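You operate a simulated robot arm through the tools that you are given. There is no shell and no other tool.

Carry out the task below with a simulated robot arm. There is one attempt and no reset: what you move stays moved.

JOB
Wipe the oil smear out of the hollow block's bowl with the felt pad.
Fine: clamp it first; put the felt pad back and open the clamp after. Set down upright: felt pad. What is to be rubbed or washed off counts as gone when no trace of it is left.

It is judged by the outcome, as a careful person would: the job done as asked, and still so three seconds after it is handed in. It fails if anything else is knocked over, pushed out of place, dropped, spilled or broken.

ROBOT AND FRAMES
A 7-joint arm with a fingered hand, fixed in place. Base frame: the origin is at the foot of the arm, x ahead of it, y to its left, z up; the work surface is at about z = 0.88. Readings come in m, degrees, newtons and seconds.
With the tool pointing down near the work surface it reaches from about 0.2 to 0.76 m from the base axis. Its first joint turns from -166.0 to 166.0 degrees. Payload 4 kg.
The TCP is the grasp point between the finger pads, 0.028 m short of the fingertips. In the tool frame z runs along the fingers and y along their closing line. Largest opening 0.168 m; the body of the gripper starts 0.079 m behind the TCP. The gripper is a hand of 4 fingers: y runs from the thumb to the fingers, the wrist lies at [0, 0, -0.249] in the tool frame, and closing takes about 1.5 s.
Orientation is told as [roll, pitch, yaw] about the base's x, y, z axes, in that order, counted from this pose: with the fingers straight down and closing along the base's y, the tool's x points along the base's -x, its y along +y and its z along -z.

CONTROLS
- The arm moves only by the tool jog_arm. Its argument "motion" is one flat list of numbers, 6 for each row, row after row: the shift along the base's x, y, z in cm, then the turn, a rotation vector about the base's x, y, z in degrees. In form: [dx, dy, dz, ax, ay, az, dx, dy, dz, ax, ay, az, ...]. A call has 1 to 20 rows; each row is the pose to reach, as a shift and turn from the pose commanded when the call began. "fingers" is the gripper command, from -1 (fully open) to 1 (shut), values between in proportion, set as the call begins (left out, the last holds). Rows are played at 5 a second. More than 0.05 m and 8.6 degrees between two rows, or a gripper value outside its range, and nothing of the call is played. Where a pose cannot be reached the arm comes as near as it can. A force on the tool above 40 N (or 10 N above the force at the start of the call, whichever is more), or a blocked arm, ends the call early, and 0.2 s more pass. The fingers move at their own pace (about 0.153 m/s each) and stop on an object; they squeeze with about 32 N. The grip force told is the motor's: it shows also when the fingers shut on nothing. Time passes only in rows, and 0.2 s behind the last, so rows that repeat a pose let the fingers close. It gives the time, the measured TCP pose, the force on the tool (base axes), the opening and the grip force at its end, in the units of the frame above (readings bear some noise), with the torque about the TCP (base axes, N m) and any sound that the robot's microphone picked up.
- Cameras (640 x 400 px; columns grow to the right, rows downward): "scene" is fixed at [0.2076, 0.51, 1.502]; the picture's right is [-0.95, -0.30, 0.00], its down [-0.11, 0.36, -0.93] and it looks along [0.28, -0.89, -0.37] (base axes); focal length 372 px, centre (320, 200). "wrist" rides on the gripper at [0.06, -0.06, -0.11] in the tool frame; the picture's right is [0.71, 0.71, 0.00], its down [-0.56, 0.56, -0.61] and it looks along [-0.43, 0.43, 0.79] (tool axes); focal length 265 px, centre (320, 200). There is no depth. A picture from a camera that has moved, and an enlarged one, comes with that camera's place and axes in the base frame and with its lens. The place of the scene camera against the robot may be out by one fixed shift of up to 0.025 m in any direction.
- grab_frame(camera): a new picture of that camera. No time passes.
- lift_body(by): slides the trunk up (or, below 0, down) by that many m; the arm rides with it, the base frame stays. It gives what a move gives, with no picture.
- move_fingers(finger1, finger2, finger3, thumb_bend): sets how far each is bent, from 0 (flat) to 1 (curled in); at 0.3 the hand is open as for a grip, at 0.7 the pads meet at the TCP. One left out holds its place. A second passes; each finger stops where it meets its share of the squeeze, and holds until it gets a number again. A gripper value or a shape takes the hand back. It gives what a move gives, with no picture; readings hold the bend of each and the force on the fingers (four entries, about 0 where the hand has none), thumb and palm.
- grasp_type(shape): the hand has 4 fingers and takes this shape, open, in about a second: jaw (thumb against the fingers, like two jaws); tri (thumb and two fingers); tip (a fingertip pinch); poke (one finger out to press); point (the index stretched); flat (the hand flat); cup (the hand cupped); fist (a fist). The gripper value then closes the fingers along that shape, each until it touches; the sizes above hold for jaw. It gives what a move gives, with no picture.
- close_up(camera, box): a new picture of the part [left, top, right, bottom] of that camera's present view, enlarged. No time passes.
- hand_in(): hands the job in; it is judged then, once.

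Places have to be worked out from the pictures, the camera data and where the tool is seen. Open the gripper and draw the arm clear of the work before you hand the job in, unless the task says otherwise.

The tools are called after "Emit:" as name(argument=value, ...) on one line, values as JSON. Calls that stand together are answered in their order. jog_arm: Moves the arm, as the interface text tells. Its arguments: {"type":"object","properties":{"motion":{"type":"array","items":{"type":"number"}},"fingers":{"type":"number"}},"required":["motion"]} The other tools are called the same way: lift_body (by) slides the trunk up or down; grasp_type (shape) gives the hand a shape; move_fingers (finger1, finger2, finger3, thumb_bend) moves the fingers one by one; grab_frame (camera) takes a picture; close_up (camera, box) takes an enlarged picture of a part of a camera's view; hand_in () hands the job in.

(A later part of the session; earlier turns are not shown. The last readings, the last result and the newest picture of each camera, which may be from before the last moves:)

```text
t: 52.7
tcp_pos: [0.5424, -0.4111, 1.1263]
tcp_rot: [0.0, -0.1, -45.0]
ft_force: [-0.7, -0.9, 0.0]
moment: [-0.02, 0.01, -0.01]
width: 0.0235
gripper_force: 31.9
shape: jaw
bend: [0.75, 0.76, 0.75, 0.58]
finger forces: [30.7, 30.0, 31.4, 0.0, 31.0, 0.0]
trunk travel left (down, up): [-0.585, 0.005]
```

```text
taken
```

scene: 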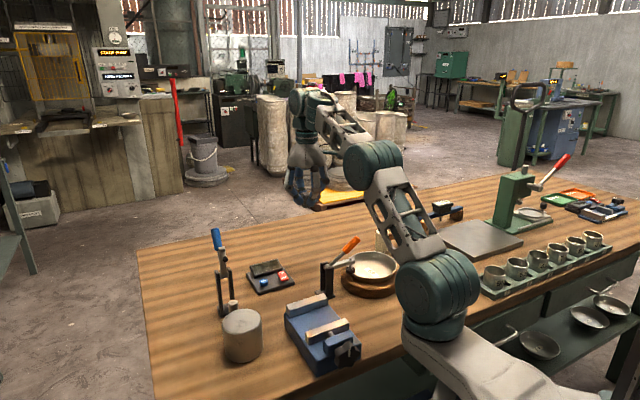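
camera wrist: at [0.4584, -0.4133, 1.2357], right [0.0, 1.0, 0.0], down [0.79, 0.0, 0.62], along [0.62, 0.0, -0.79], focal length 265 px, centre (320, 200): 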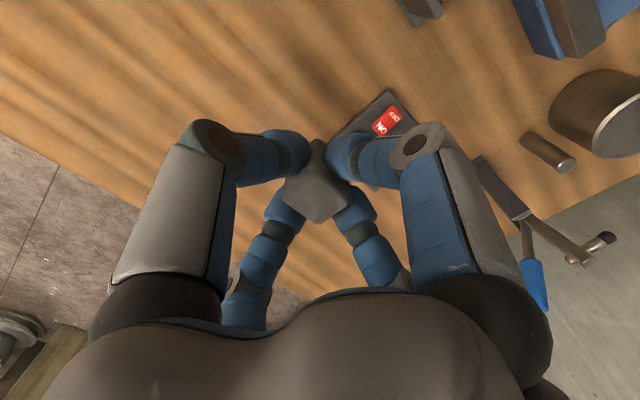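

The hand is above the pad's original spot, aligned as it was at pick-up. I lower it steadily to just above the bench.

Emit:
jog_arm(motion=[0, 0, -1.5, 0, 0, 0, 0, 0, -3, 0, 0, 0, 0, 0, -4.5, 0, 0, 0, 0, 0, -6, 0, 0, 0, 0, 0, -7.5, 0, 0, 0, 0, 0, -9, 0, 0, 0, 0, 0, -10.5, 0, 0, 0, 0, 0, -12, 0, 0, 0, 0, 0, -13.5, 0, 0, 0, 0, 0, -15, 0, 0, 0, 0, 0, -16.5, 0, 0, 0, 0, 0, -18, 0, 0, 0, 0, 0, -19.4, 0, 0, 0, 0, 0, -19.4, 0, 0, 0])

Emit:
close_up(camera="scene", box=[250, 200, 360, 300])

```text
t: 55.7
tcp_pos: [0.5435, -0.4119, 0.933]
tcp_rot: [0.1, 0.0, -45.0]
ft_force: [-1.1, 0.4, -0.6]
moment: [0.0, 0.0, 0.0]
width: 0.0236
gripper_force: 32.1
shape: jaw
bend: [0.75, 0.76, 0.75, 0.58]
finger forces: [30.3, 30.2, 31.2, 0.1, 31.0, 0.0]
trunk travel left (down, up): [-0.585, 0.005]
```

```text
4.00 times, centred on (305, 250) of scene
camera zoom: at [0.2076, 0.51, 1.502], right [-0.95, -0.3, 0.0], down [-0.11, 0.36, -0.93], along [0.28, -0.89, -0.37], focal length 1488 px, centre (380, 0)
```

zoom: 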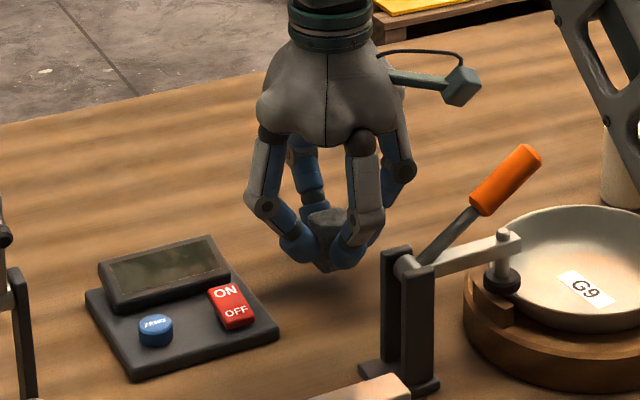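

I look closely at how the pad sits in the fingers before setting it down.

Emit:
close_up(camera="scene", box=[285, 235, 335, 275])

Emit:
close_up(camera="wrist", box=[260, 110, 380, 240])

```text
10.00 times, centred on (310, 255) of scene
camera zoom: at [0.2076, 0.51, 1.502], right [-0.95, -0.3, 0.0], down [-0.11, 0.36, -0.93], along [0.28, -0.89, -0.37], focal length 3720 px, centre (420, -350)
```

zoom: 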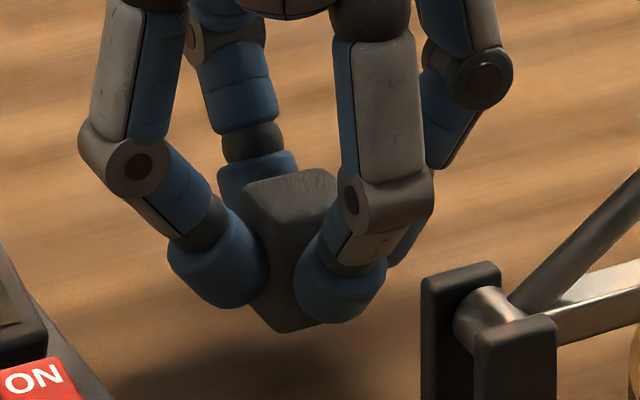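

```text
3.08 times, centred on (320, 175) of wrist
camera zoom: at [0.4581, -0.4132, 1.0416], right [0.0, 1.0, 0.0], down [0.79, 0.0, 0.62], along [0.62, 0.0, -0.79], focal length 817 px, centre (320, 277)
```

zoom: 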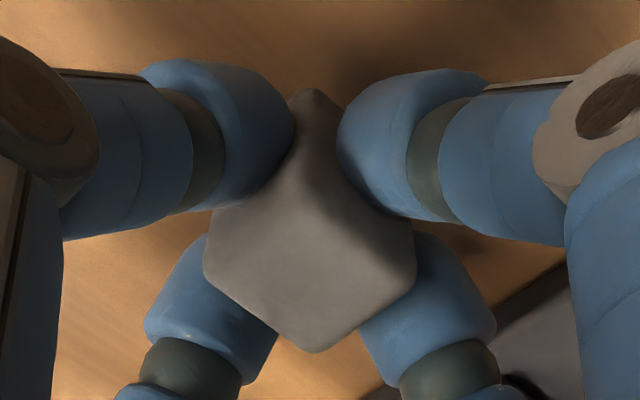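

The pad sits upright in the grip, much as when it was picked up. I lower the last centimetre gently and feel for the bench.

Emit:
jog_arm(motion=[-0.1, 0, -0.4, 0, 0, 0, -0.1, 0, -0.8, 0, 0, 0, -0.1, 0, -1.0, 0, 0, 0])

```text
t: 56.5
tcp_pos: [0.5427, -0.4118, 0.9235]
tcp_rot: [0.1, -0.1, -44.9]
ft_force: [0.2, 0.3, -0.4]
moment: [-0.01, 0.02, 0.03]
width: 0.0233
gripper_force: 32.3
shape: jaw
bend: [0.75, 0.76, 0.75, 0.58]
finger forces: [30.3, 30.2, 31.2, 0.1, 31.0, 0.0]
trunk travel left (down, up): [-0.585, 0.005]
```

Emit:
jog_arm(motion=[0, 0, -0.1, 0, 0, 0, 0, 0, -0.2, 0, 0, 0, 0, 0, -0.3, 0, 0, 0])

```text
t: 57.3
tcp_pos: [0.5418, -0.4118, 0.9208]
tcp_rot: [0.1, 0.0, -44.8]
ft_force: [-0.2, -0.3, 0.2]
moment: [0.02, -0.04, 0.0]
width: 0.0236
gripper_force: 32.0
shape: jaw
bend: [0.75, 0.76, 0.75, 0.58]
finger forces: [30.4, 30.2, 31.4, 0.0, 31.1, 0.0]
trunk travel left (down, up): [-0.585, 0.005]
```

No contact yet at z 0.921, so the pad has slid up slightly in the grip while wiping. I continue down in 1 mm steps.

Emit:
jog_arm(motion=[0, 0, -0.1, 0, 0, 0, 0, 0, -0.2, 0, 0, 0])

```text
t: 57.9
tcp_pos: [0.5412, -0.4108, 0.9196]
tcp_rot: [0.2, -0.2, -44.9]
ft_force: [1.3, 0.7, 10.0]
moment: [-0.2, -0.01, 0.03]
width: 0.0232
gripper_force: 32.1
shape: jaw
bend: [0.75, 0.76, 0.76, 0.58]
finger forces: [31.1, 30.9, 32.5, 0.0, 32.1, 0.0]
trunk travel left (down, up): [-0.585, 0.005]
```

The pad now presses the bench with 10 N. I release it by opening the fingers part way, keeping clear of the gauge.

Emit:
jog_arm(motion=[0, 0, 0.05, 0, 0, 0, 0, 0, 0.05, 0, 0, 0, 0, 0, 0.05, 0, 0, 0, 0, 0, 0.05, 0, 0, 0, 0, 0, 0.05, 0, 0, 0, 0, 0, 0.05, 0, 0, 0], fingers=0.38)

Emit:
grab_frame(camera="wrist")

Emit:
close_up(camera="scene", box=[285, 235, 335, 285])

```text
t: 59.3
tcp_pos: [0.5434, -0.4113, 0.9191]
tcp_rot: [0.1, 0.1, -45.1]
ft_force: [0.0, 0.0, -1.5]
moment: [0.01, -0.02, 0.01]
width: 0.0517
gripper_force: 0.0
shape: jaw
bend: [0.79, 0.79, 0.79, 0.45]
finger forces: [0.0, 0.0, 0.0, 0.0, 0.0, 0.0]
trunk travel left (down, up): [-0.585, 0.005]
```

```text
taken
camera wrist: at [0.4572, -0.4135, 1.0272], right [0.0, 1.0, 0.0], down [0.79, 0.0, 0.62], along [0.62, 0.0, -0.79], focal length 265 px, centre (320, 200)
```

wrist: 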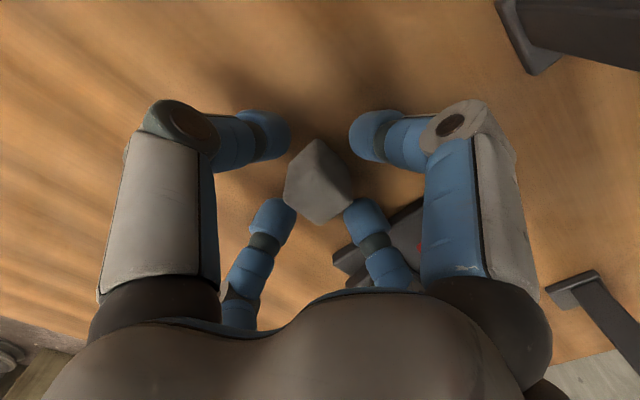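

```text
8.00 times, centred on (310, 260) of scene
camera zoom: at [0.2076, 0.51, 1.502], right [-0.95, -0.3, 0.0], down [-0.11, 0.36, -0.93], along [0.28, -0.89, -0.37], focal length 2976 px, centre (400, -280)
```

zoom: 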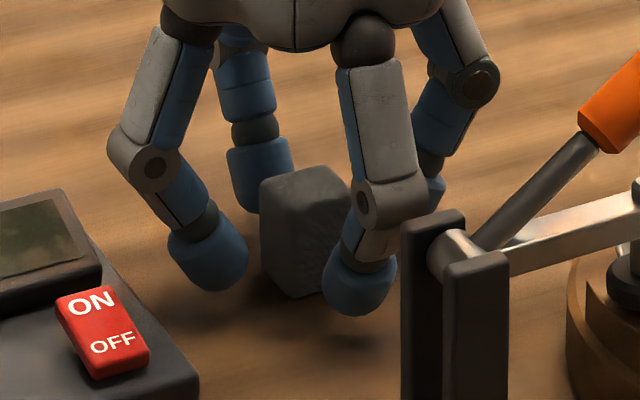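

The pad stands free and upright between the open fingers. I lift straight up.

Emit:
jog_arm(motion=[0, 0, 0.5, 0, 0, 0, 0, 0, 1.5, 0, 0, 0, 0, 0, 3, 0, 0, 0, 0, 0, 4.5, 0, 0, 0, 0, 0, 6, 0, 0, 0, 0, 0, 7.5, 0, 0, 0, 0, 0, 9, 0, 0, 0, 0, 0, 11, 0, 0, 0, 0, 0, 13, 0, 0, 0, 0, 0, 15, 0, 0, 0, 0, 0, 17, 0, 0, 0, 0, 0, 19, 0, 0, 0, 0, 0, 21, 0, 0, 0])

Emit:
grab_frame(camera="wrist")

Emit:
grab_frame(camera="scene")

Emit:
close_up(camera="scene", box=[285, 235, 335, 285])

```text
t: 62.1
tcp_pos: [0.5423, -0.412, 1.1282]
tcp_rot: [0.2, 0.0, -45.0]
ft_force: [0.7, -0.4, 0.0]
moment: [0.0, 0.03, 0.0]
width: 0.052
gripper_force: 0.1
shape: jaw
bend: [0.79, 0.79, 0.79, 0.45]
finger forces: [0.0, 0.0, 0.1, 0.1, 0.1, 0.0]
trunk travel left (down, up): [-0.585, 0.005]
```

```text
taken
camera wrist: at [0.4575, -0.4139, 1.2371], right [0.0, 1.0, 0.0], down [0.79, 0.0, 0.62], along [0.62, 0.0, -0.79], focal length 265 px, centre (320, 200)
```

wrist: 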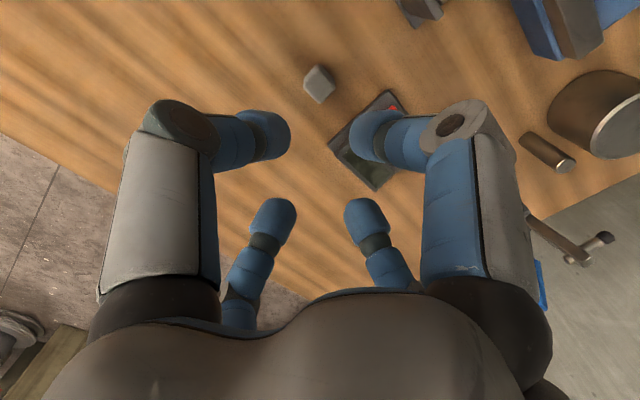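

```text
taken
```

scene: 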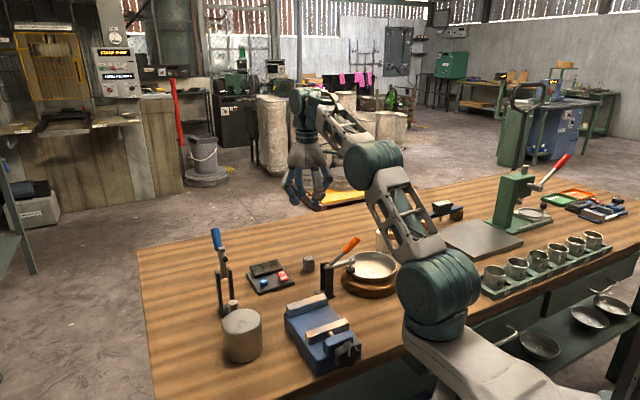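

```text
8.00 times, centred on (310, 260) of scene
camera zoom: at [0.2076, 0.51, 1.502], right [-0.95, -0.3, 0.0], down [-0.11, 0.36, -0.93], along [0.28, -0.89, -0.37], focal length 2976 px, centre (400, -280)
```

zoom: 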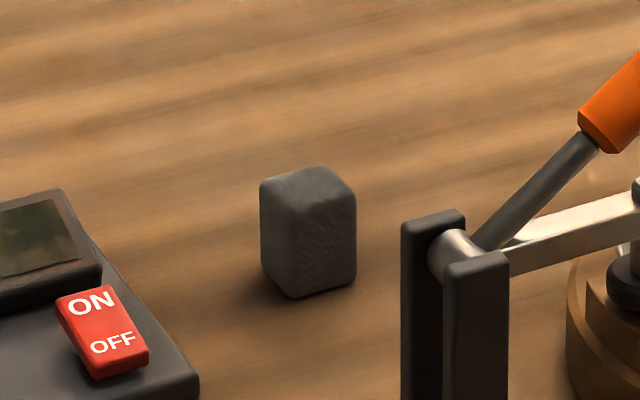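

The pad is back on its spot, upright, within about 3 mm of where it was. Now to open the clamp: I close the fingers and travel back over the bowl at height, so I can push the handle back from the bowl side.

Emit:
jog_arm(motion=[0, 0, 0.5, 0, 0, 0, -1.5, -0.1, 0.5, 0, 0, 3.5, -3.0, -0.2, 0.5, 0, 0, 7, -4.5, -0.3, 0.5, 0, 0, 10.5, -6.0, -0.4, 0.5, 0, 0, 14, -7.5, -0.5, 0.5, 0, 0, 17.5, -9.0, -0.6, 0.5, 0, 0, 21, -10.5, -0.7, 0.5, 0, 0, 24.5, -12.0, -0.8, 0.5, 0, 0, 28, -13.5, -0.9, 0.5, 0, 0, 31.5, -15.0, -1.0, 0.5, 0, 0, 35, -16.5, -1.2, 0.5, 0, 0, 38.5, -18.0, -1.3, 0.5, 0, 0, 42, -19.2, -1.4, 0.5, 0, 0, 45, -20.4, -1.5, 0.5, 0, 0, 45, -20.4, -1.5, 0.5, 0, 0, 45], fingers=1)

Emit:
grab_frame(camera="wrist")

Emit:
close_up(camera="wrist", box=[240, 0, 400, 145])

Emit:
grab_frame(camera="scene")

```text
t: 65.5
tcp_pos: [0.3377, -0.4257, 1.133]
tcp_rot: [0.1, -0.1, 0.0]
ft_force: [-0.1, 0.1, 0.0]
moment: [0.0, 0.01, 0.01]
width: 0.0001
gripper_force: 31.8
shape: jaw
bend: [0.7, 0.7, 0.7, 0.7]
finger forces: [0.0, 0.1, 0.0, 0.1, 0.0, 0.0]
trunk travel left (down, up): [-0.585, 0.005]
```

```text
taken
camera wrist: at [0.2785, -0.4889, 1.2423], right [-0.71, 0.71, 0.0], down [0.56, 0.56, 0.62], along [0.43, 0.44, -0.79], focal length 265 px, centre (320, 200)
```

wrist: 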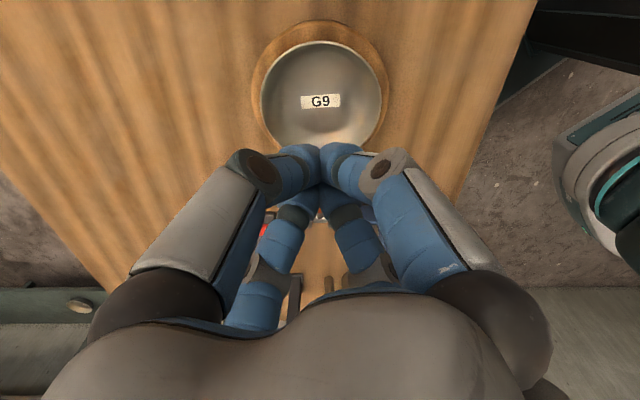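

```text
2.76 times, centred on (320, 72) of wrist
camera zoom: at [0.2785, -0.4889, 1.2423], right [-0.71, 0.71, 0.0], down [0.56, 0.56, 0.62], along [0.43, 0.44, -0.79], focal length 732 px, centre (320, 552)
```

zoom: 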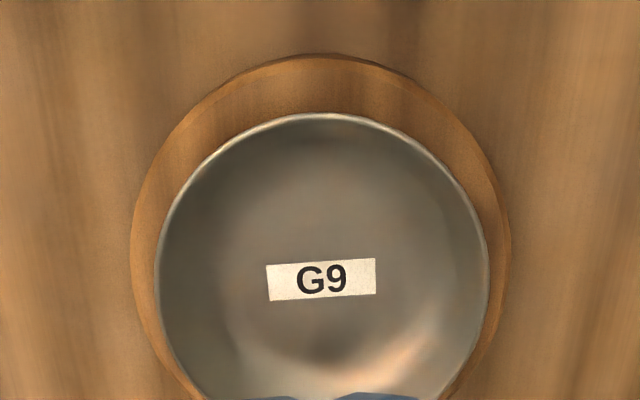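

```text
taken
```

scene: 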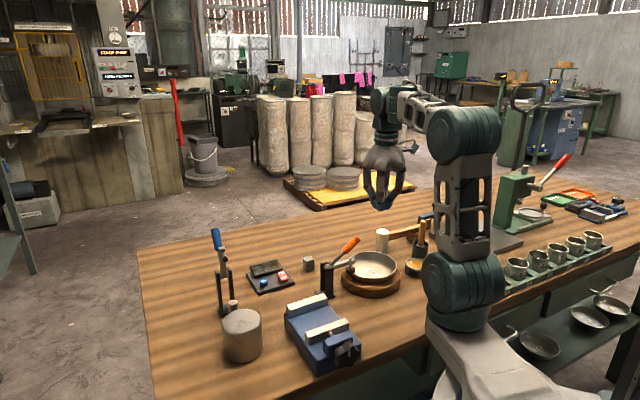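

The bowl is clean from this view too, and everything else stands in its place. I descend slowly on the bowl side of the handle.

Emit:
jog_arm(motion=[0, 0, -0.4, 0, 0, 0, 0, 0, -0.8, 0, 0, 0, 0, 0, -1.2, 0, 0, 0, 0, 0, -1.6, 0, 0, 0, 0, 0, -2.0, 0, 0, 0, 0, 0, -2.4, 0, 0, 0, 0, 0, -2.8, 0, 0, 0, 0, 0, -3.2, 0, 0, 0, 0, 0, -3.6, 0, 0, 0, 0, 0, -4.0, 0, 0, 0])

Emit:
grab_frame(camera="scene")

```text
t: 67.7
tcp_pos: [0.339, -0.4264, 1.0943]
tcp_rot: [0.2, 0.0, 0.2]
ft_force: [-1.0, -0.6, -0.4]
moment: [-0.02, 0.02, 0.0]
width: 0.0
gripper_force: 31.8
shape: jaw
bend: [0.7, 0.7, 0.7, 0.7]
finger forces: [0.0, 0.1, 0.0, 0.0, 0.0, 0.1]
trunk travel left (down, up): [-0.585, 0.005]
```

```text
taken
```

scene: 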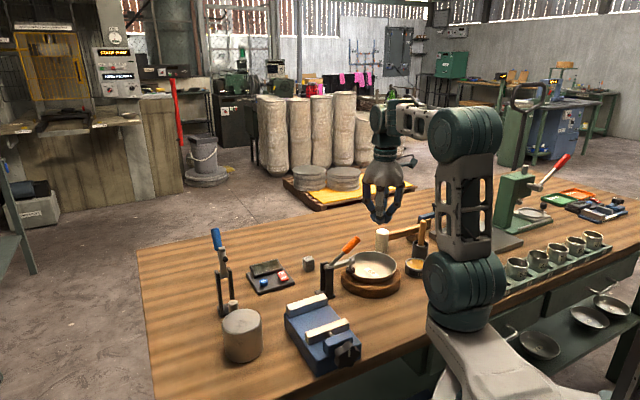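

The descent is straight and steady. I continue at a slow rate.

Emit:
jog_arm(motion=[0, 0, -0.3, 0, 0, 0, 0, 0, -0.6, 0, 0, 0, 0, 0, -0.9, 0, 0, 0, 0, 0, -1.2, 0, 0, 0, 0, 0, -1.5, 0, 0, 0, 0, 0, -1.8, 0, 0, 0, 0, 0, -2.1, 0, 0, 0, 0, 0, -2.4, 0, 0, 0, 0, 0, -2.7, 0, 0, 0, 0, 0, -3.0, 0, 0, 0])

Emit:
grab_frame(camera="scene")

```text
t: 69.9
tcp_pos: [0.3379, -0.4263, 1.0626]
tcp_rot: [0.1, 0.0, 0.0]
ft_force: [-0.8, 0.6, -0.3]
moment: [-0.02, -0.04, -0.04]
width: 0.0001
gripper_force: 32.1
shape: jaw
bend: [0.7, 0.7, 0.7, 0.7]
finger forces: [0.0, 0.1, 0.1, 0.0, 0.1, 0.0]
trunk travel left (down, up): [-0.585, 0.005]
```

```text
taken
```

scene: 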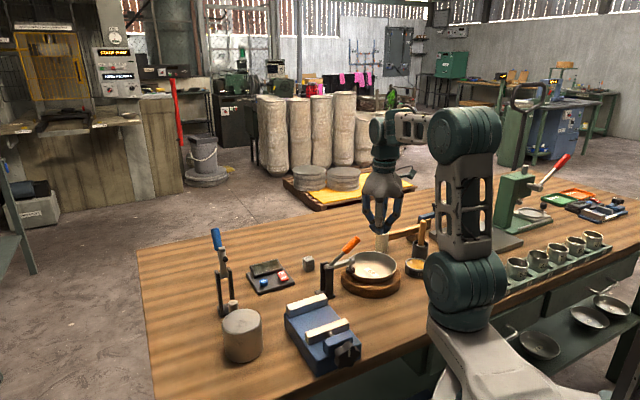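

Emit:
jog_arm(motion=[0, 0, -0.3, 0, 0, 0, 0, 0, -0.6, 0, 0, 0, 0, 0, -0.9, 0, 0, 0, 0, 0, -1.2, 0, 0, 0, 0, 0, -1.5, 0, 0, 0, 0, 0, -1.8, 0, 0, 0, 0, 0, -2.1, 0, 0, 0, 0, 0, -2.4, 0, 0, 0, 0, 0, -2.7, 0, 0, 0, 0, 0, -3.0, 0, 0, 0])

Emit:
close_up(camera="scene", box=[300, 160, 440, 300])

Emit:
grab_frame(camera="wrist")

```text
t: 72.1
tcp_pos: [0.3366, -0.4268, 1.0337]
tcp_rot: [0.2, 0.0, 0.0]
ft_force: [0.6, -0.1, -0.2]
moment: [-0.03, -0.01, 0.03]
width: 0.0001
gripper_force: 31.7
shape: jaw
bend: [0.7, 0.7, 0.7, 0.7]
finger forces: [0.0, 0.0, 0.0, 0.0, 0.1, 0.0]
trunk travel left (down, up): [-0.585, 0.005]
```

```text
2.86 times, centred on (370, 230) of scene
camera zoom: at [0.2076, 0.51, 1.502], right [-0.95, -0.3, 0.0], down [-0.11, 0.36, -0.93], along [0.28, -0.89, -0.37], focal length 1063 px, centre (177, 114)
```

zoom: 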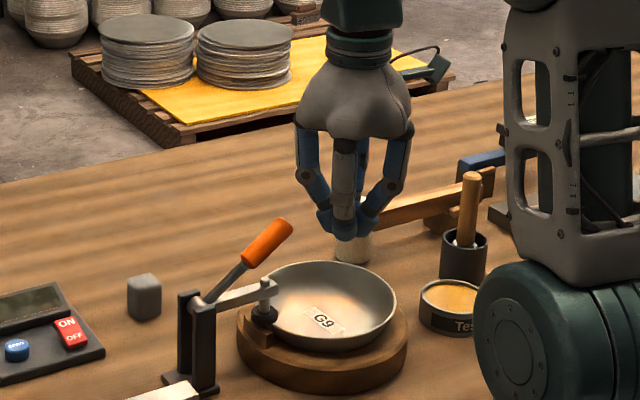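

```text
taken
camera wrist: at [0.2783, -0.489, 1.1423], right [-0.71, 0.71, 0.0], down [0.56, 0.56, 0.62], along [0.43, 0.44, -0.79], focal length 265 px, centre (320, 200)
```

wrist: 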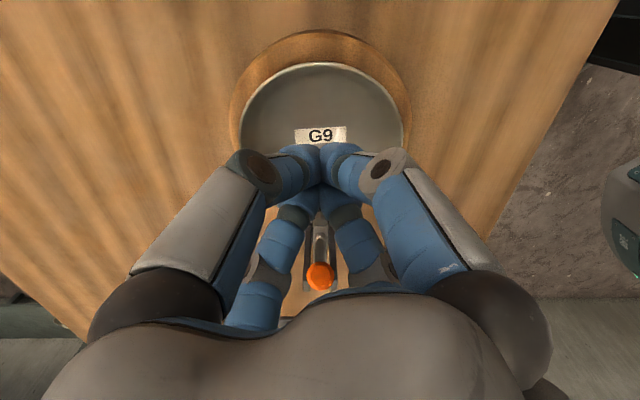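

The handle's end is framed between the two rear fingers and level with them. I move towards it along the diagonal until they touch.

Emit:
jog_arm(motion=[0.35, 0.35, 0, 0, 0, 0, 0.7, 0.7, 0, 0, 0, 0, 1.05, 1.05, 0, 0, 0, 0, 1.4, 1.4, 0, 0, 0, 0, 1.75, 1.75, 0, 0, 0, 0, 2.1, 2.1, 0, 0, 0, 0, 2.45, 2.45, 0, 0, 0, 0, 2.8, 2.8, 0, 0, 0, 0])

Emit:
close_up(camera="scene", box=[300, 160, 440, 300])

Emit:
grab_frame(camera="wrist")

```text
t: 73.9
tcp_pos: [0.3658, -0.3984, 1.0328]
tcp_rot: [0.1, 0.0, 0.0]
ft_force: [-0.4, 0.3, 0.4]
moment: [0.0, 0.01, -0.02]
width: 0.0
gripper_force: 32.3
shape: jaw
bend: [0.7, 0.7, 0.7, 0.7]
finger forces: [0.1, 0.0, 0.0, 0.0, 0.0, 0.0]
trunk travel left (down, up): [-0.585, 0.005]
```

```text
2.86 times, centred on (370, 230) of scene
camera zoom: at [0.2076, 0.51, 1.502], right [-0.95, -0.3, 0.0], down [-0.11, 0.36, -0.93], along [0.28, -0.89, -0.37], focal length 1063 px, centre (177, 114)
```

zoom: 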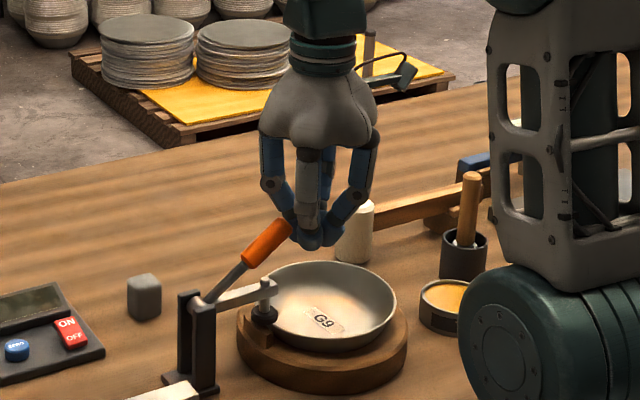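

```text
taken
camera wrist: at [0.3065, -0.461, 1.1421], right [-0.71, 0.71, 0.0], down [0.56, 0.56, 0.62], along [0.43, 0.44, -0.79], focal length 265 px, centre (320, 200)
```

wrist: 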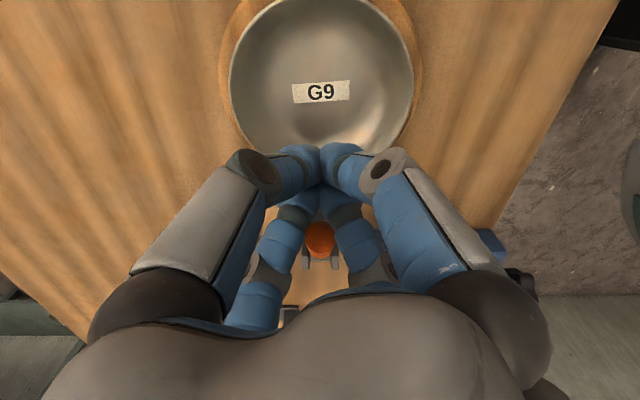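

The handle end is entering the groove between the two fingers with no force yet. I advance a little more to make contact.

Emit:
jog_arm(motion=[0.2, 0.2, 0, 0, 0, 0, 0.4, 0.4, 0, 0, 0, 0, 0.6, 0.6, 0, 0, 0, 0, 0.8, 0.8, 0, 0, 0, 0])

Emit:
close_up(camera="scene", box=[310, 200, 390, 280])

```text
t: 74.9
tcp_pos: [0.37, -0.3937, 1.0348]
tcp_rot: [0.0, -0.2, -0.4]
ft_force: [-17.3, -13.9, 8.7]
moment: [0.01, 0.08, 0.13]
width: 0.0
gripper_force: 32.2
shape: jaw
bend: [0.7, 0.7, 0.7, 0.7]
finger forces: [0.0, 1.0, 0.5, 0.0, 0.1, 0.0]
trunk travel left (down, up): [-0.585, 0.005]
```

```text
5.00 times, centred on (350, 240) of scene
camera zoom: at [0.2076, 0.51, 1.502], right [-0.95, -0.3, 0.0], down [-0.11, 0.36, -0.93], along [0.28, -0.89, -0.37], focal length 1860 px, centre (170, 0)
```

zoom: 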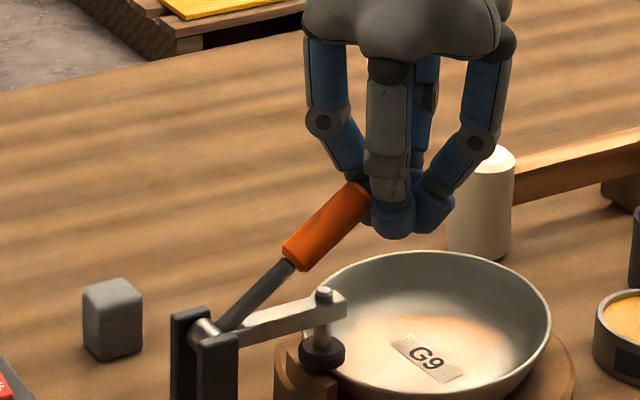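

The sloped fingers press on the handle's end face (22 N) rather than under it, so this way won't lift it. I back off and rise, then I'll hook the handle end from underneath with the curled thumb.

Emit:
jog_arm(motion=[-0.4, -0.4, 0, 0, 0, 0, -0.8, -0.8, 0, 0, 0, 0, -1.2, -1.2, 0, 0, 0, 0, -1.7, -1.7, 0, 0, 0, 0, -2.2, -2.2, 0, 0, 0, 0, -2.5, -2.5, 0.6, 0, 0, 0, -2.5, -2.5, 1.2, 0, 0, 0, -2.5, -2.5, 1.8, 0, 0, 0, -2.5, -2.5, 2.4, 0, 0, 0, -2.5, -2.5, 3.2, 0, 0, 0, -2.5, -2.5, 4.0, 0, 0, 0, -2.5, -2.5, 4.8, 0, 0, 0, -2.5, -2.5, 5.6, 0, 0, 0, -2.5, -2.5, 6.4, 0, 0, 0, -2.5, -2.5, 7.2, 0, 0, 0, -2.5, -2.5, 8.0, 0, 0, 0, -2.5, -2.5, 8.8, 0, 0, 0, -2.5, -2.5, 9.6, 0, 0, 0])

Emit:
close_up(camera="scene", box=[300, 180, 420, 300])

```text
t: 78.7
tcp_pos: [0.3492, -0.4159, 1.1299]
tcp_rot: [0.1, 0.0, 0.0]
ft_force: [-0.8, -0.7, 0.7]
moment: [-0.05, -0.02, 0.01]
width: 0.0
gripper_force: 32.4
shape: jaw
bend: [0.7, 0.7, 0.7, 0.7]
finger forces: [0.0, 0.0, 0.0, 0.0, 0.0, 0.1]
trunk travel left (down, up): [-0.585, 0.005]
```

```text
3.33 times, centred on (360, 240) of scene
camera zoom: at [0.2076, 0.51, 1.502], right [-0.95, -0.3, 0.0], down [-0.11, 0.36, -0.93], along [0.28, -0.89, -0.37], focal length 1240 px, centre (187, 67)
```

zoom: 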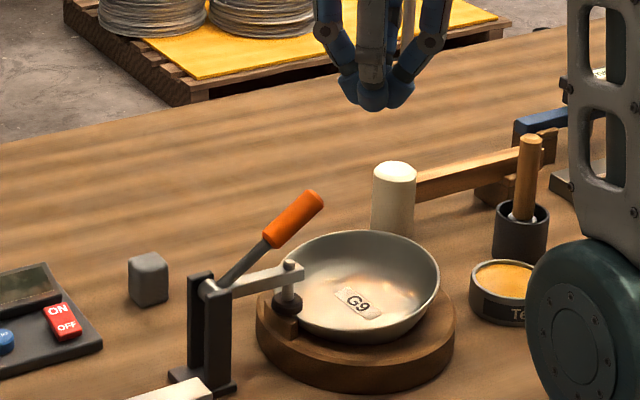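

Clear again. I turn the hand to -45° here at height so the thumb faces the bowl side.

Emit:
jog_arm(motion=[0, 0, 0, 0, 0, -3.5, 0, 0, 0, 0, 0, -7, 0, 0, 0, 0, 0, -10.5, 0, 0, 0, 0, 0, -14, 0, 0, 0, 0, 0, -17.5, 0, 0, 0, 0, 0, -21, 0, 0, 0, 0, 0, -24.5, 0, 0, 0, 0, 0, -28, 0, 0, 0, 0, 0, -31.5, 0, 0, 0, 0, 0, -35, 0, 0, 0, 0, 0, -38.5, 0, 0, 0, 0, 0, -42, 0, 0, 0, 0, 0, -45, 0, 0, 0, 0, 0, -45])

Emit:
move_fingers(finger1=0.1, finger2=0.1, finger3=0.1, thumb_bend=0.7)

Emit:
grab_frame(camera="wrist")

Emit:
grab_frame(camera="scene")

```text
t: 81.7
tcp_pos: [0.3483, -0.4169, 1.1295]
tcp_rot: [0.1, 0.0, -45.1]
ft_force: [-0.8, 0.6, 0.2]
moment: [0.0, -0.01, 0.04]
width: 0.0
gripper_force: 32.3
shape: jaw
bend: [0.7, 0.7, 0.7, 0.7]
finger forces: [0.1, 0.1, 0.1, 0.0, 0.0, 0.1]
trunk travel left (down, up): [-0.585, 0.005]
```

```text
t: 82.7
tcp_pos: [0.3492, -0.4153, 1.1286]
tcp_rot: [0.1, 0.0, -45.0]
ft_force: [0.1, 0.0, 0.4]
moment: [-0.02, -0.02, -0.01]
width: 0.1048
gripper_force: 0.1
shape: fingers
bend: [0.1, 0.1, 0.1, 0.7]
finger forces: [0.1, 0.0, 0.1, 0.0, 0.0, 0.0]
trunk travel left (down, up): [-0.585, 0.005]
```

```text
taken
camera wrist: at [0.2645, -0.4178, 1.2383], right [0.0, 1.0, 0.0], down [0.79, 0.0, 0.62], along [0.62, 0.0, -0.79], focal length 265 px, centre (320, 200)
```

wrist: 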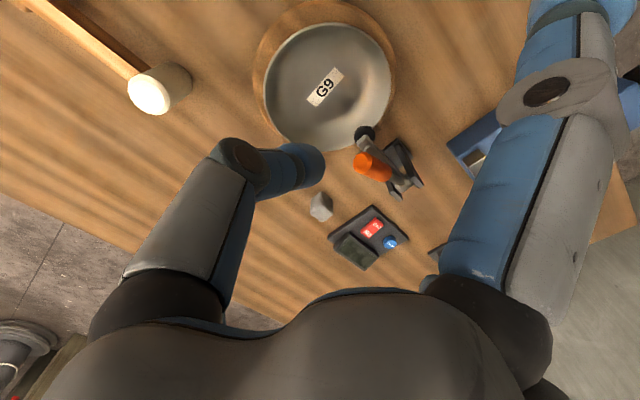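

```text
taken
```

scene: 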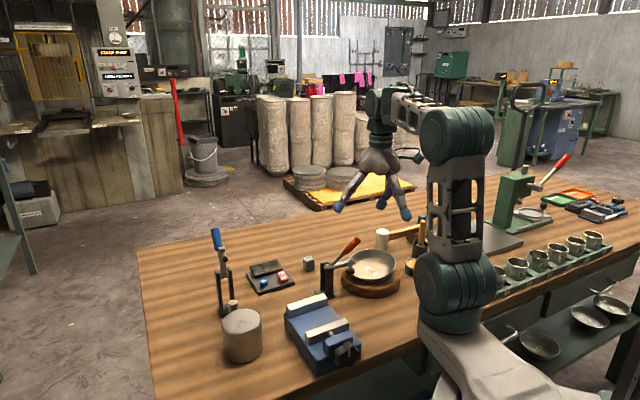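

The thumb is curled on the bowl side and the other fingers are spread out of the way. I descend slowly on the bowl side, so the thumb's tip segment ends up just below the handle's end.

Emit:
jog_arm(motion=[0, 0, -0.5, 0, 0, 0, 0, 0, -1.0, 0, 0, 0, 0, 0, -1.5, 0, 0, 0, 0, 0, -2.0, 0, 0, 0, 0, 0, -2.5, 0, 0, 0, 0, 0, -3.0, 0, 0, 0, 0, 0, -3.5, 0, 0, 0, 0, 0, -4.0, 0, 0, 0, 0, 0, -4.5, 0, 0, 0, 0, 0, -5.0, 0, 0, 0, 0, 0, -5.5, 0, 0, 0, 0, 0, -6.0, 0, 0, 0])

Emit:
grab_frame(camera="wrist")

Emit:
close_up(camera="scene", box=[300, 160, 420, 300])

```text
t: 85.3
tcp_pos: [0.3485, -0.4158, 1.0689]
tcp_rot: [-0.1, 0.0, -44.9]
ft_force: [-0.1, -0.1, -0.2]
moment: [0.01, -0.01, 0.02]
width: 0.1047
gripper_force: 0.0
shape: fingers
bend: [0.1, 0.1, 0.1, 0.7]
finger forces: [0.0, 0.1, 0.0, 0.0, 0.0, 0.1]
trunk travel left (down, up): [-0.585, 0.005]
```

```text
taken
camera wrist: at [0.2643, -0.4175, 1.1782], right [0.0, 1.0, 0.0], down [0.79, 0.0, 0.62], along [0.62, 0.0, -0.79], focal length 265 px, centre (320, 200)
```

wrist: 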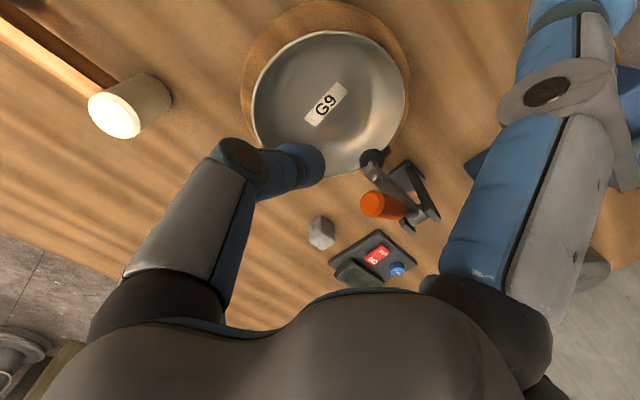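

```text
2.86 times, centred on (360, 230) of scene
camera zoom: at [0.2076, 0.51, 1.502], right [-0.95, -0.3, 0.0], down [-0.11, 0.36, -0.93], along [0.28, -0.89, -0.37], focal length 1063 px, centre (206, 114)
```

zoom: 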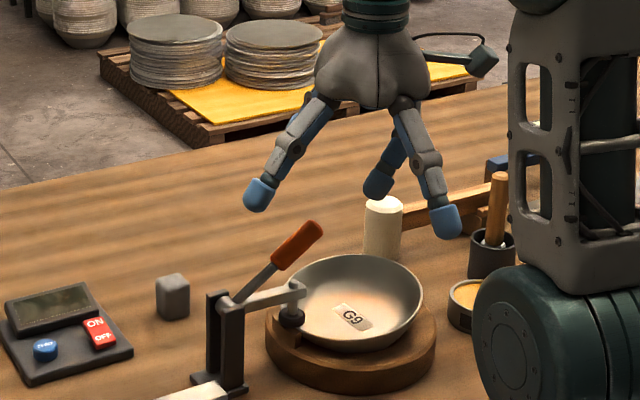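

Everything is tracking. I continue the slow descent to hook height.

Emit:
jog_arm(motion=[0, 0, -0.4, 0, 0, 0, 0, 0, -0.8, 0, 0, 0, 0, 0, -1.2, 0, 0, 0, 0, 0, -1.6, 0, 0, 0, 0, 0, -2.0, 0, 0, 0, 0, 0, -2.4, 0, 0, 0, 0, 0, -2.8, 0, 0, 0, 0, 0, -3.2, 0, 0, 0, 0, 0, -3.6, 0, 0, 0, 0, 0, -4.0, 0, 0, 0])

Emit:
grab_frame(camera="wrist")

Emit:
close_up(camera="scene", box=[310, 190, 410, 290])

```text
t: 87.5
tcp_pos: [0.3485, -0.4161, 1.0298]
tcp_rot: [0.0, 0.0, -44.9]
ft_force: [0.5, -0.2, 0.6]
moment: [0.01, 0.01, 0.0]
width: 0.1046
gripper_force: 0.1
shape: fingers
bend: [0.1, 0.1, 0.1, 0.7]
finger forces: [0.0, 0.1, 0.0, 0.0, 0.0, 0.0]
trunk travel left (down, up): [-0.585, 0.005]
```

```text
taken
camera wrist: at [0.2641, -0.4175, 1.1382], right [0.0, 1.0, 0.0], down [0.79, 0.0, 0.62], along [0.62, 0.0, -0.79], focal length 265 px, centre (320, 200)
```

wrist: 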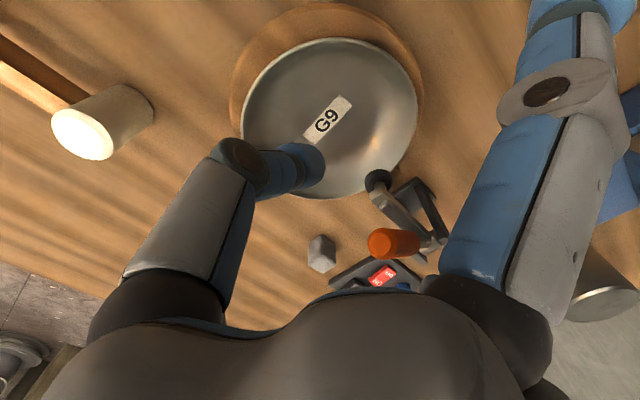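

```text
4.00 times, centred on (360, 240) of scene
camera zoom: at [0.2076, 0.51, 1.502], right [-0.95, -0.3, 0.0], down [-0.11, 0.36, -0.93], along [0.28, -0.89, -0.37], focal length 1488 px, centre (160, 40)
```

zoom: 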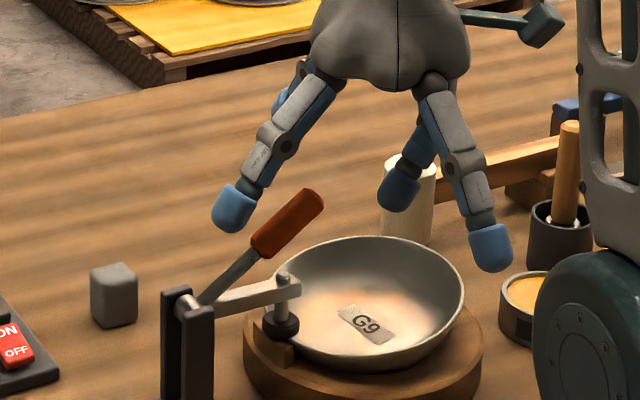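

Triangulating from two wrist views puts the handle's end at about r 4.8 cm from the bowl centre and z 1.027, slightly lower than I'd assumed. I lower a further centimetre and slide the thumb towards the underside of the handle end.

Emit:
jog_arm(motion=[0, 0, -0.5, 0, 0, 0, 0, 0, -1.0, 0, 0, 0, 0.35, 0.35, -1.0, 0, 0, 0, 0.7, 0.7, -1.0, 0, 0, 0, 1.05, 1.05, -1.0, 0, 0, 0, 1.4, 1.4, -1.0, 0, 0, 0, 1.75, 1.75, -1.0, 0, 0, 0, 2.1, 2.1, -1.0, 0, 0, 0, 2.45, 2.45, -1.0, 0, 0, 0, 2.8, 2.8, -1.0, 0, 0, 0, 2.8, 2.8, -1.0, 0, 0, 0])

Emit:
grab_frame(camera="wrist")

Emit:
close_up(camera="scene", box=[310, 190, 410, 290])

```text
t: 89.9
tcp_pos: [0.3771, -0.3883, 1.0186]
tcp_rot: [0.1, 0.0, -44.9]
ft_force: [-0.4, 0.2, 0.0]
moment: [-0.01, 0.04, 0.0]
width: 0.1046
gripper_force: 0.0
shape: fingers
bend: [0.1, 0.1, 0.1, 0.7]
finger forces: [0.0, 0.0, 0.0, 0.0, 0.1, 0.1]
trunk travel left (down, up): [-0.585, 0.005]
```

```text
taken
camera wrist: at [0.2922, -0.3897, 1.1286], right [0.0, 1.0, 0.0], down [0.79, 0.0, 0.62], along [0.62, 0.0, -0.79], focal length 265 px, centre (320, 200)
```

wrist: 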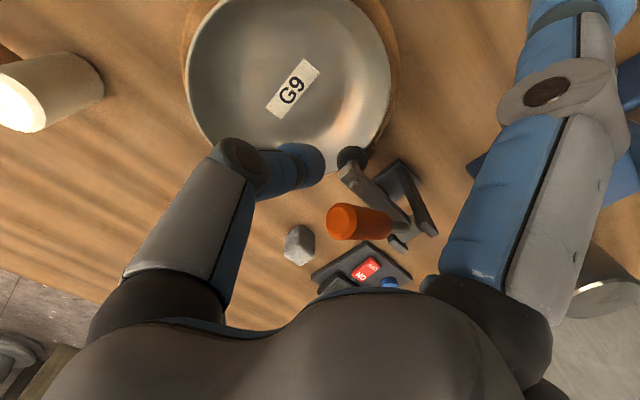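

```text
4.00 times, centred on (360, 240) of scene
camera zoom: at [0.2076, 0.51, 1.502], right [-0.95, -0.3, 0.0], down [-0.11, 0.36, -0.93], along [0.28, -0.89, -0.37], focal length 1488 px, centre (160, 40)
```

zoom: 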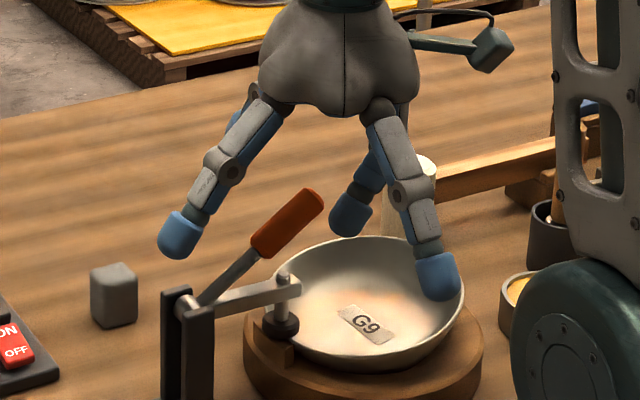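

The thumb tip is right beside and slightly below the handle's end. I drop 4 mm, slide under, then start lifting along the handle's arc.

Emit:
jog_arm(motion=[0, 0, -0.4, 0, 0, 0, 0.3, 0.3, -0.4, 0, 0, 0, 0.6, 0.6, -0.4, 0, 0, 0, 0.85, 0.85, -0.4, 0, 0, 0])

Emit:
close_up(camera="scene", box=[320, 210, 380, 270])

Emit:
grab_frame(camera="wrist")

```text
t: 90.9
tcp_pos: [0.3859, -0.3802, 1.0148]
tcp_rot: [0.1, 0.0, -44.8]
ft_force: [-0.4, 0.1, -0.9]
moment: [0.01, -0.01, 0.0]
width: 0.1045
gripper_force: 0.1
shape: fingers
bend: [0.1, 0.1, 0.1, 0.7]
finger forces: [0.0, 0.0, 0.1, 0.1, 0.1, 0.1]
trunk travel left (down, up): [-0.585, 0.005]
```

```text
6.67 times, centred on (350, 240) of scene
camera zoom: at [0.2076, 0.51, 1.502], right [-0.95, -0.3, 0.0], down [-0.11, 0.36, -0.93], along [0.28, -0.89, -0.37], focal length 2480 px, centre (120, -67)
```

zoom: 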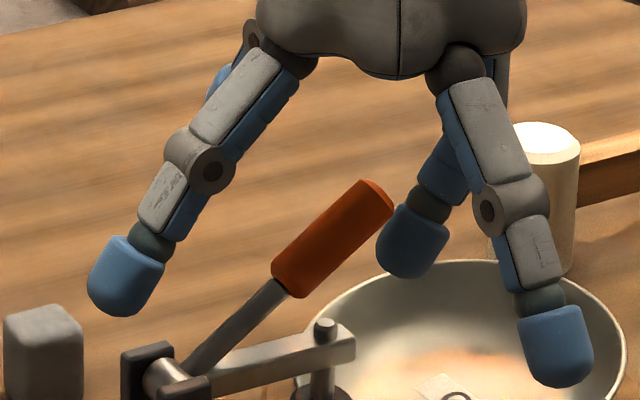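

```text
taken
camera wrist: at [0.3008, -0.3812, 1.1242], right [0.0, 1.0, 0.0], down [0.79, 0.0, 0.62], along [0.62, 0.0, -0.79], focal length 265 px, centre (320, 200)
```

wrist: 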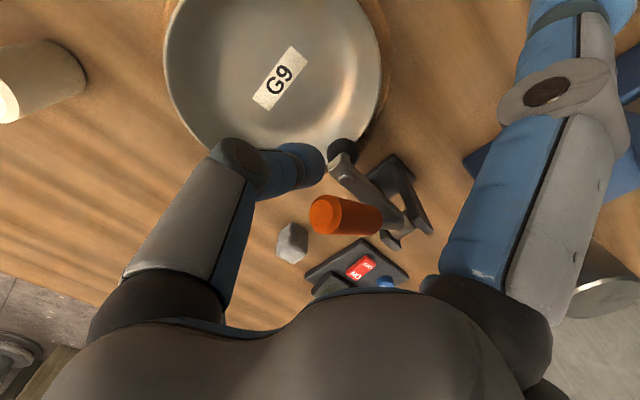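

No contact yet; the thumb tip is just under and beside the handle end. I slide in another centimetre and start lifting.

Emit:
jog_arm(motion=[0.25, 0.25, 0, 0, 0, 0, 0.5, 0.5, 0, 0, 0, 0, 0.7, 0.7, 0, 0, 0, 0, 0.7, 0.7, 0.3, 0, 0, 0, 0.75, 0.75, 0.6, 0, 0, 0])

Emit:
close_up(camera="scene", box=[310, 210, 370, 270])

```text
t: 92.1
tcp_pos: [0.3922, -0.3716, 1.0208]
tcp_rot: [0.2, 0.0, -45.0]
ft_force: [-0.1, -1.6, -3.8]
moment: [0.05, -0.05, 0.0]
width: 0.1045
gripper_force: 1.5
shape: fingers
bend: [0.1, 0.1, 0.1, 0.69]
finger forces: [0.0, 0.0, 0.0, 0.1, 3.3, 0.0]
trunk travel left (down, up): [-0.585, 0.005]
```

```text
6.67 times, centred on (340, 240) of scene
camera zoom: at [0.2076, 0.51, 1.502], right [-0.95, -0.3, 0.0], down [-0.11, 0.36, -0.93], along [0.28, -0.89, -0.37], focal length 2480 px, centre (187, -67)
```

zoom: 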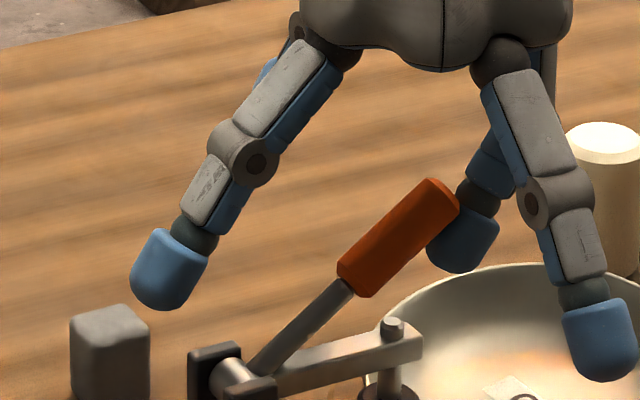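

The thumb now carries the handle end from below (3.3 N, tool pulled down). I lift along the handle's arc.

Emit:
jog_arm(motion=[0.15, 0.15, 0.33, 0, 0, 0, 0.3, 0.3, 0.67, 0, 0, 0, 0.52, 0.52, 1.08, 0, 0, 0, 0.75, 0.75, 1.49, 0, 0, 0])

Emit:
close_up(camera="scene", box=[310, 200, 390, 280])

```text
t: 93.1
tcp_pos: [0.3997, -0.3646, 1.0372]
tcp_rot: [0.0, 0.0, -44.9]
ft_force: [-2.2, -1.6, -3.9]
moment: [0.01, -0.02, 0.0]
width: 0.1052
gripper_force: 2.3
shape: fingers
bend: [0.1, 0.1, 0.1, 0.68]
finger forces: [0.0, 0.1, 0.0, 0.1, 4.3, 0.1]
trunk travel left (down, up): [-0.585, 0.005]
```

```text
5.00 times, centred on (350, 240) of scene
camera zoom: at [0.2076, 0.51, 1.502], right [-0.95, -0.3, 0.0], down [-0.11, 0.36, -0.93], along [0.28, -0.89, -0.37], focal length 1860 px, centre (170, 0)
```

zoom: 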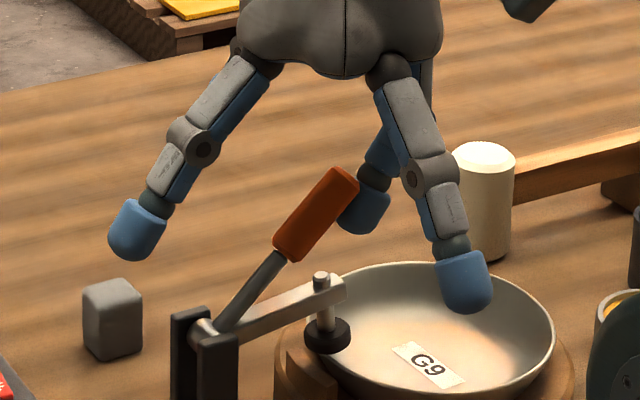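

The clamp arm and foot are rising with little effort. I keep following the arc.

Emit:
jog_arm(motion=[0.5, 0.5, 0.75, 0, 0, 0, 1.04, 1.04, 1.47, 0, 0, 0, 1.6, 1.6, 2.1, 0, 0, 0, 2.24, 2.24, 2.66, 0, 0, 0])

Emit:
close_up(camera="scene", box=[300, 190, 390, 280])

```text
t: 94.1
tcp_pos: [0.4225, -0.3407, 1.0631]
tcp_rot: [0.1, 0.1, -44.9]
ft_force: [-0.1, 0.1, 0.4]
moment: [0.01, -0.03, 0.02]
width: 0.1047
gripper_force: 0.1
shape: fingers
bend: [0.1, 0.1, 0.1, 0.7]
finger forces: [0.0, 0.0, 0.1, 0.0, 0.0, 0.0]
trunk travel left (down, up): [-0.585, 0.005]
```

```text
4.44 times, centred on (345, 235) of scene
camera zoom: at [0.2076, 0.51, 1.502], right [-0.95, -0.3, 0.0], down [-0.11, 0.36, -0.93], along [0.28, -0.89, -0.37], focal length 1653 px, centre (209, 44)
```

zoom: 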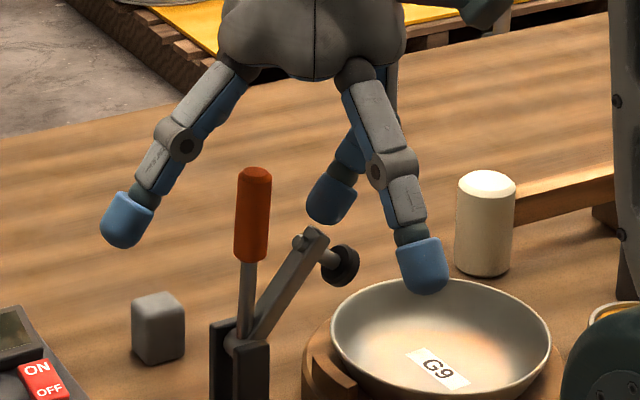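

The lever has sprung past centre by itself and left the thumb. I wait a moment and see where it settles.

Emit:
jog_arm(motion=[0, 0, 0, 0, 0, 0, 0, 0, 0, 0, 0, 0, 0, 0, 0, 0, 0, 0])

Emit:
close_up(camera="scene", box=[300, 190, 390, 280])

Emit:
grab_frame(camera="wrist")

```text
t: 94.9
tcp_pos: [0.4219, -0.3429, 1.0638]
tcp_rot: [0.2, -0.1, -44.9]
ft_force: [0.8, -3.8, 8.2]
moment: [-0.15, 0.02, 0.03]
width: 0.1044
gripper_force: 3.8
shape: fingers
bend: [0.1, 0.1, 0.1, 0.71]
finger forces: [0.0, 0.0, 0.1, 0.0, 7.9, 0.0]
trunk travel left (down, up): [-0.585, 0.005]
```

```text
4.44 times, centred on (345, 235) of scene
camera zoom: at [0.2076, 0.51, 1.502], right [-0.95, -0.3, 0.0], down [-0.11, 0.36, -0.93], along [0.28, -0.89, -0.37], focal length 1653 px, centre (209, 44)
```

zoom: 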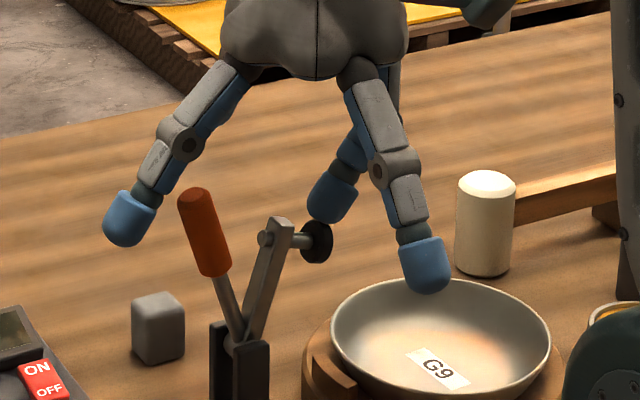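

```text
taken
camera wrist: at [0.3376, -0.3443, 1.1719], right [0.0, 1.0, 0.0], down [0.79, 0.0, 0.62], along [0.62, 0.0, -0.79], focal length 265 px, centre (320, 200)
```

wrist: 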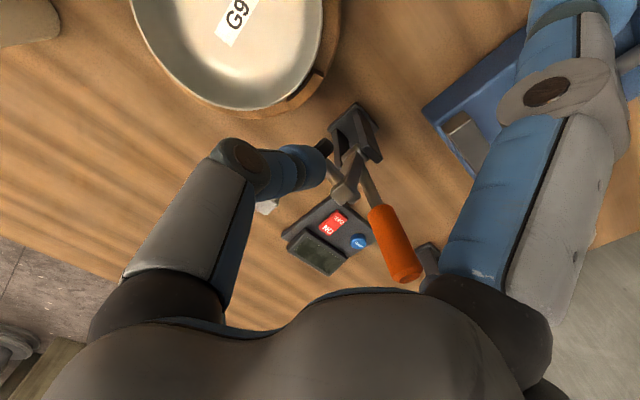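

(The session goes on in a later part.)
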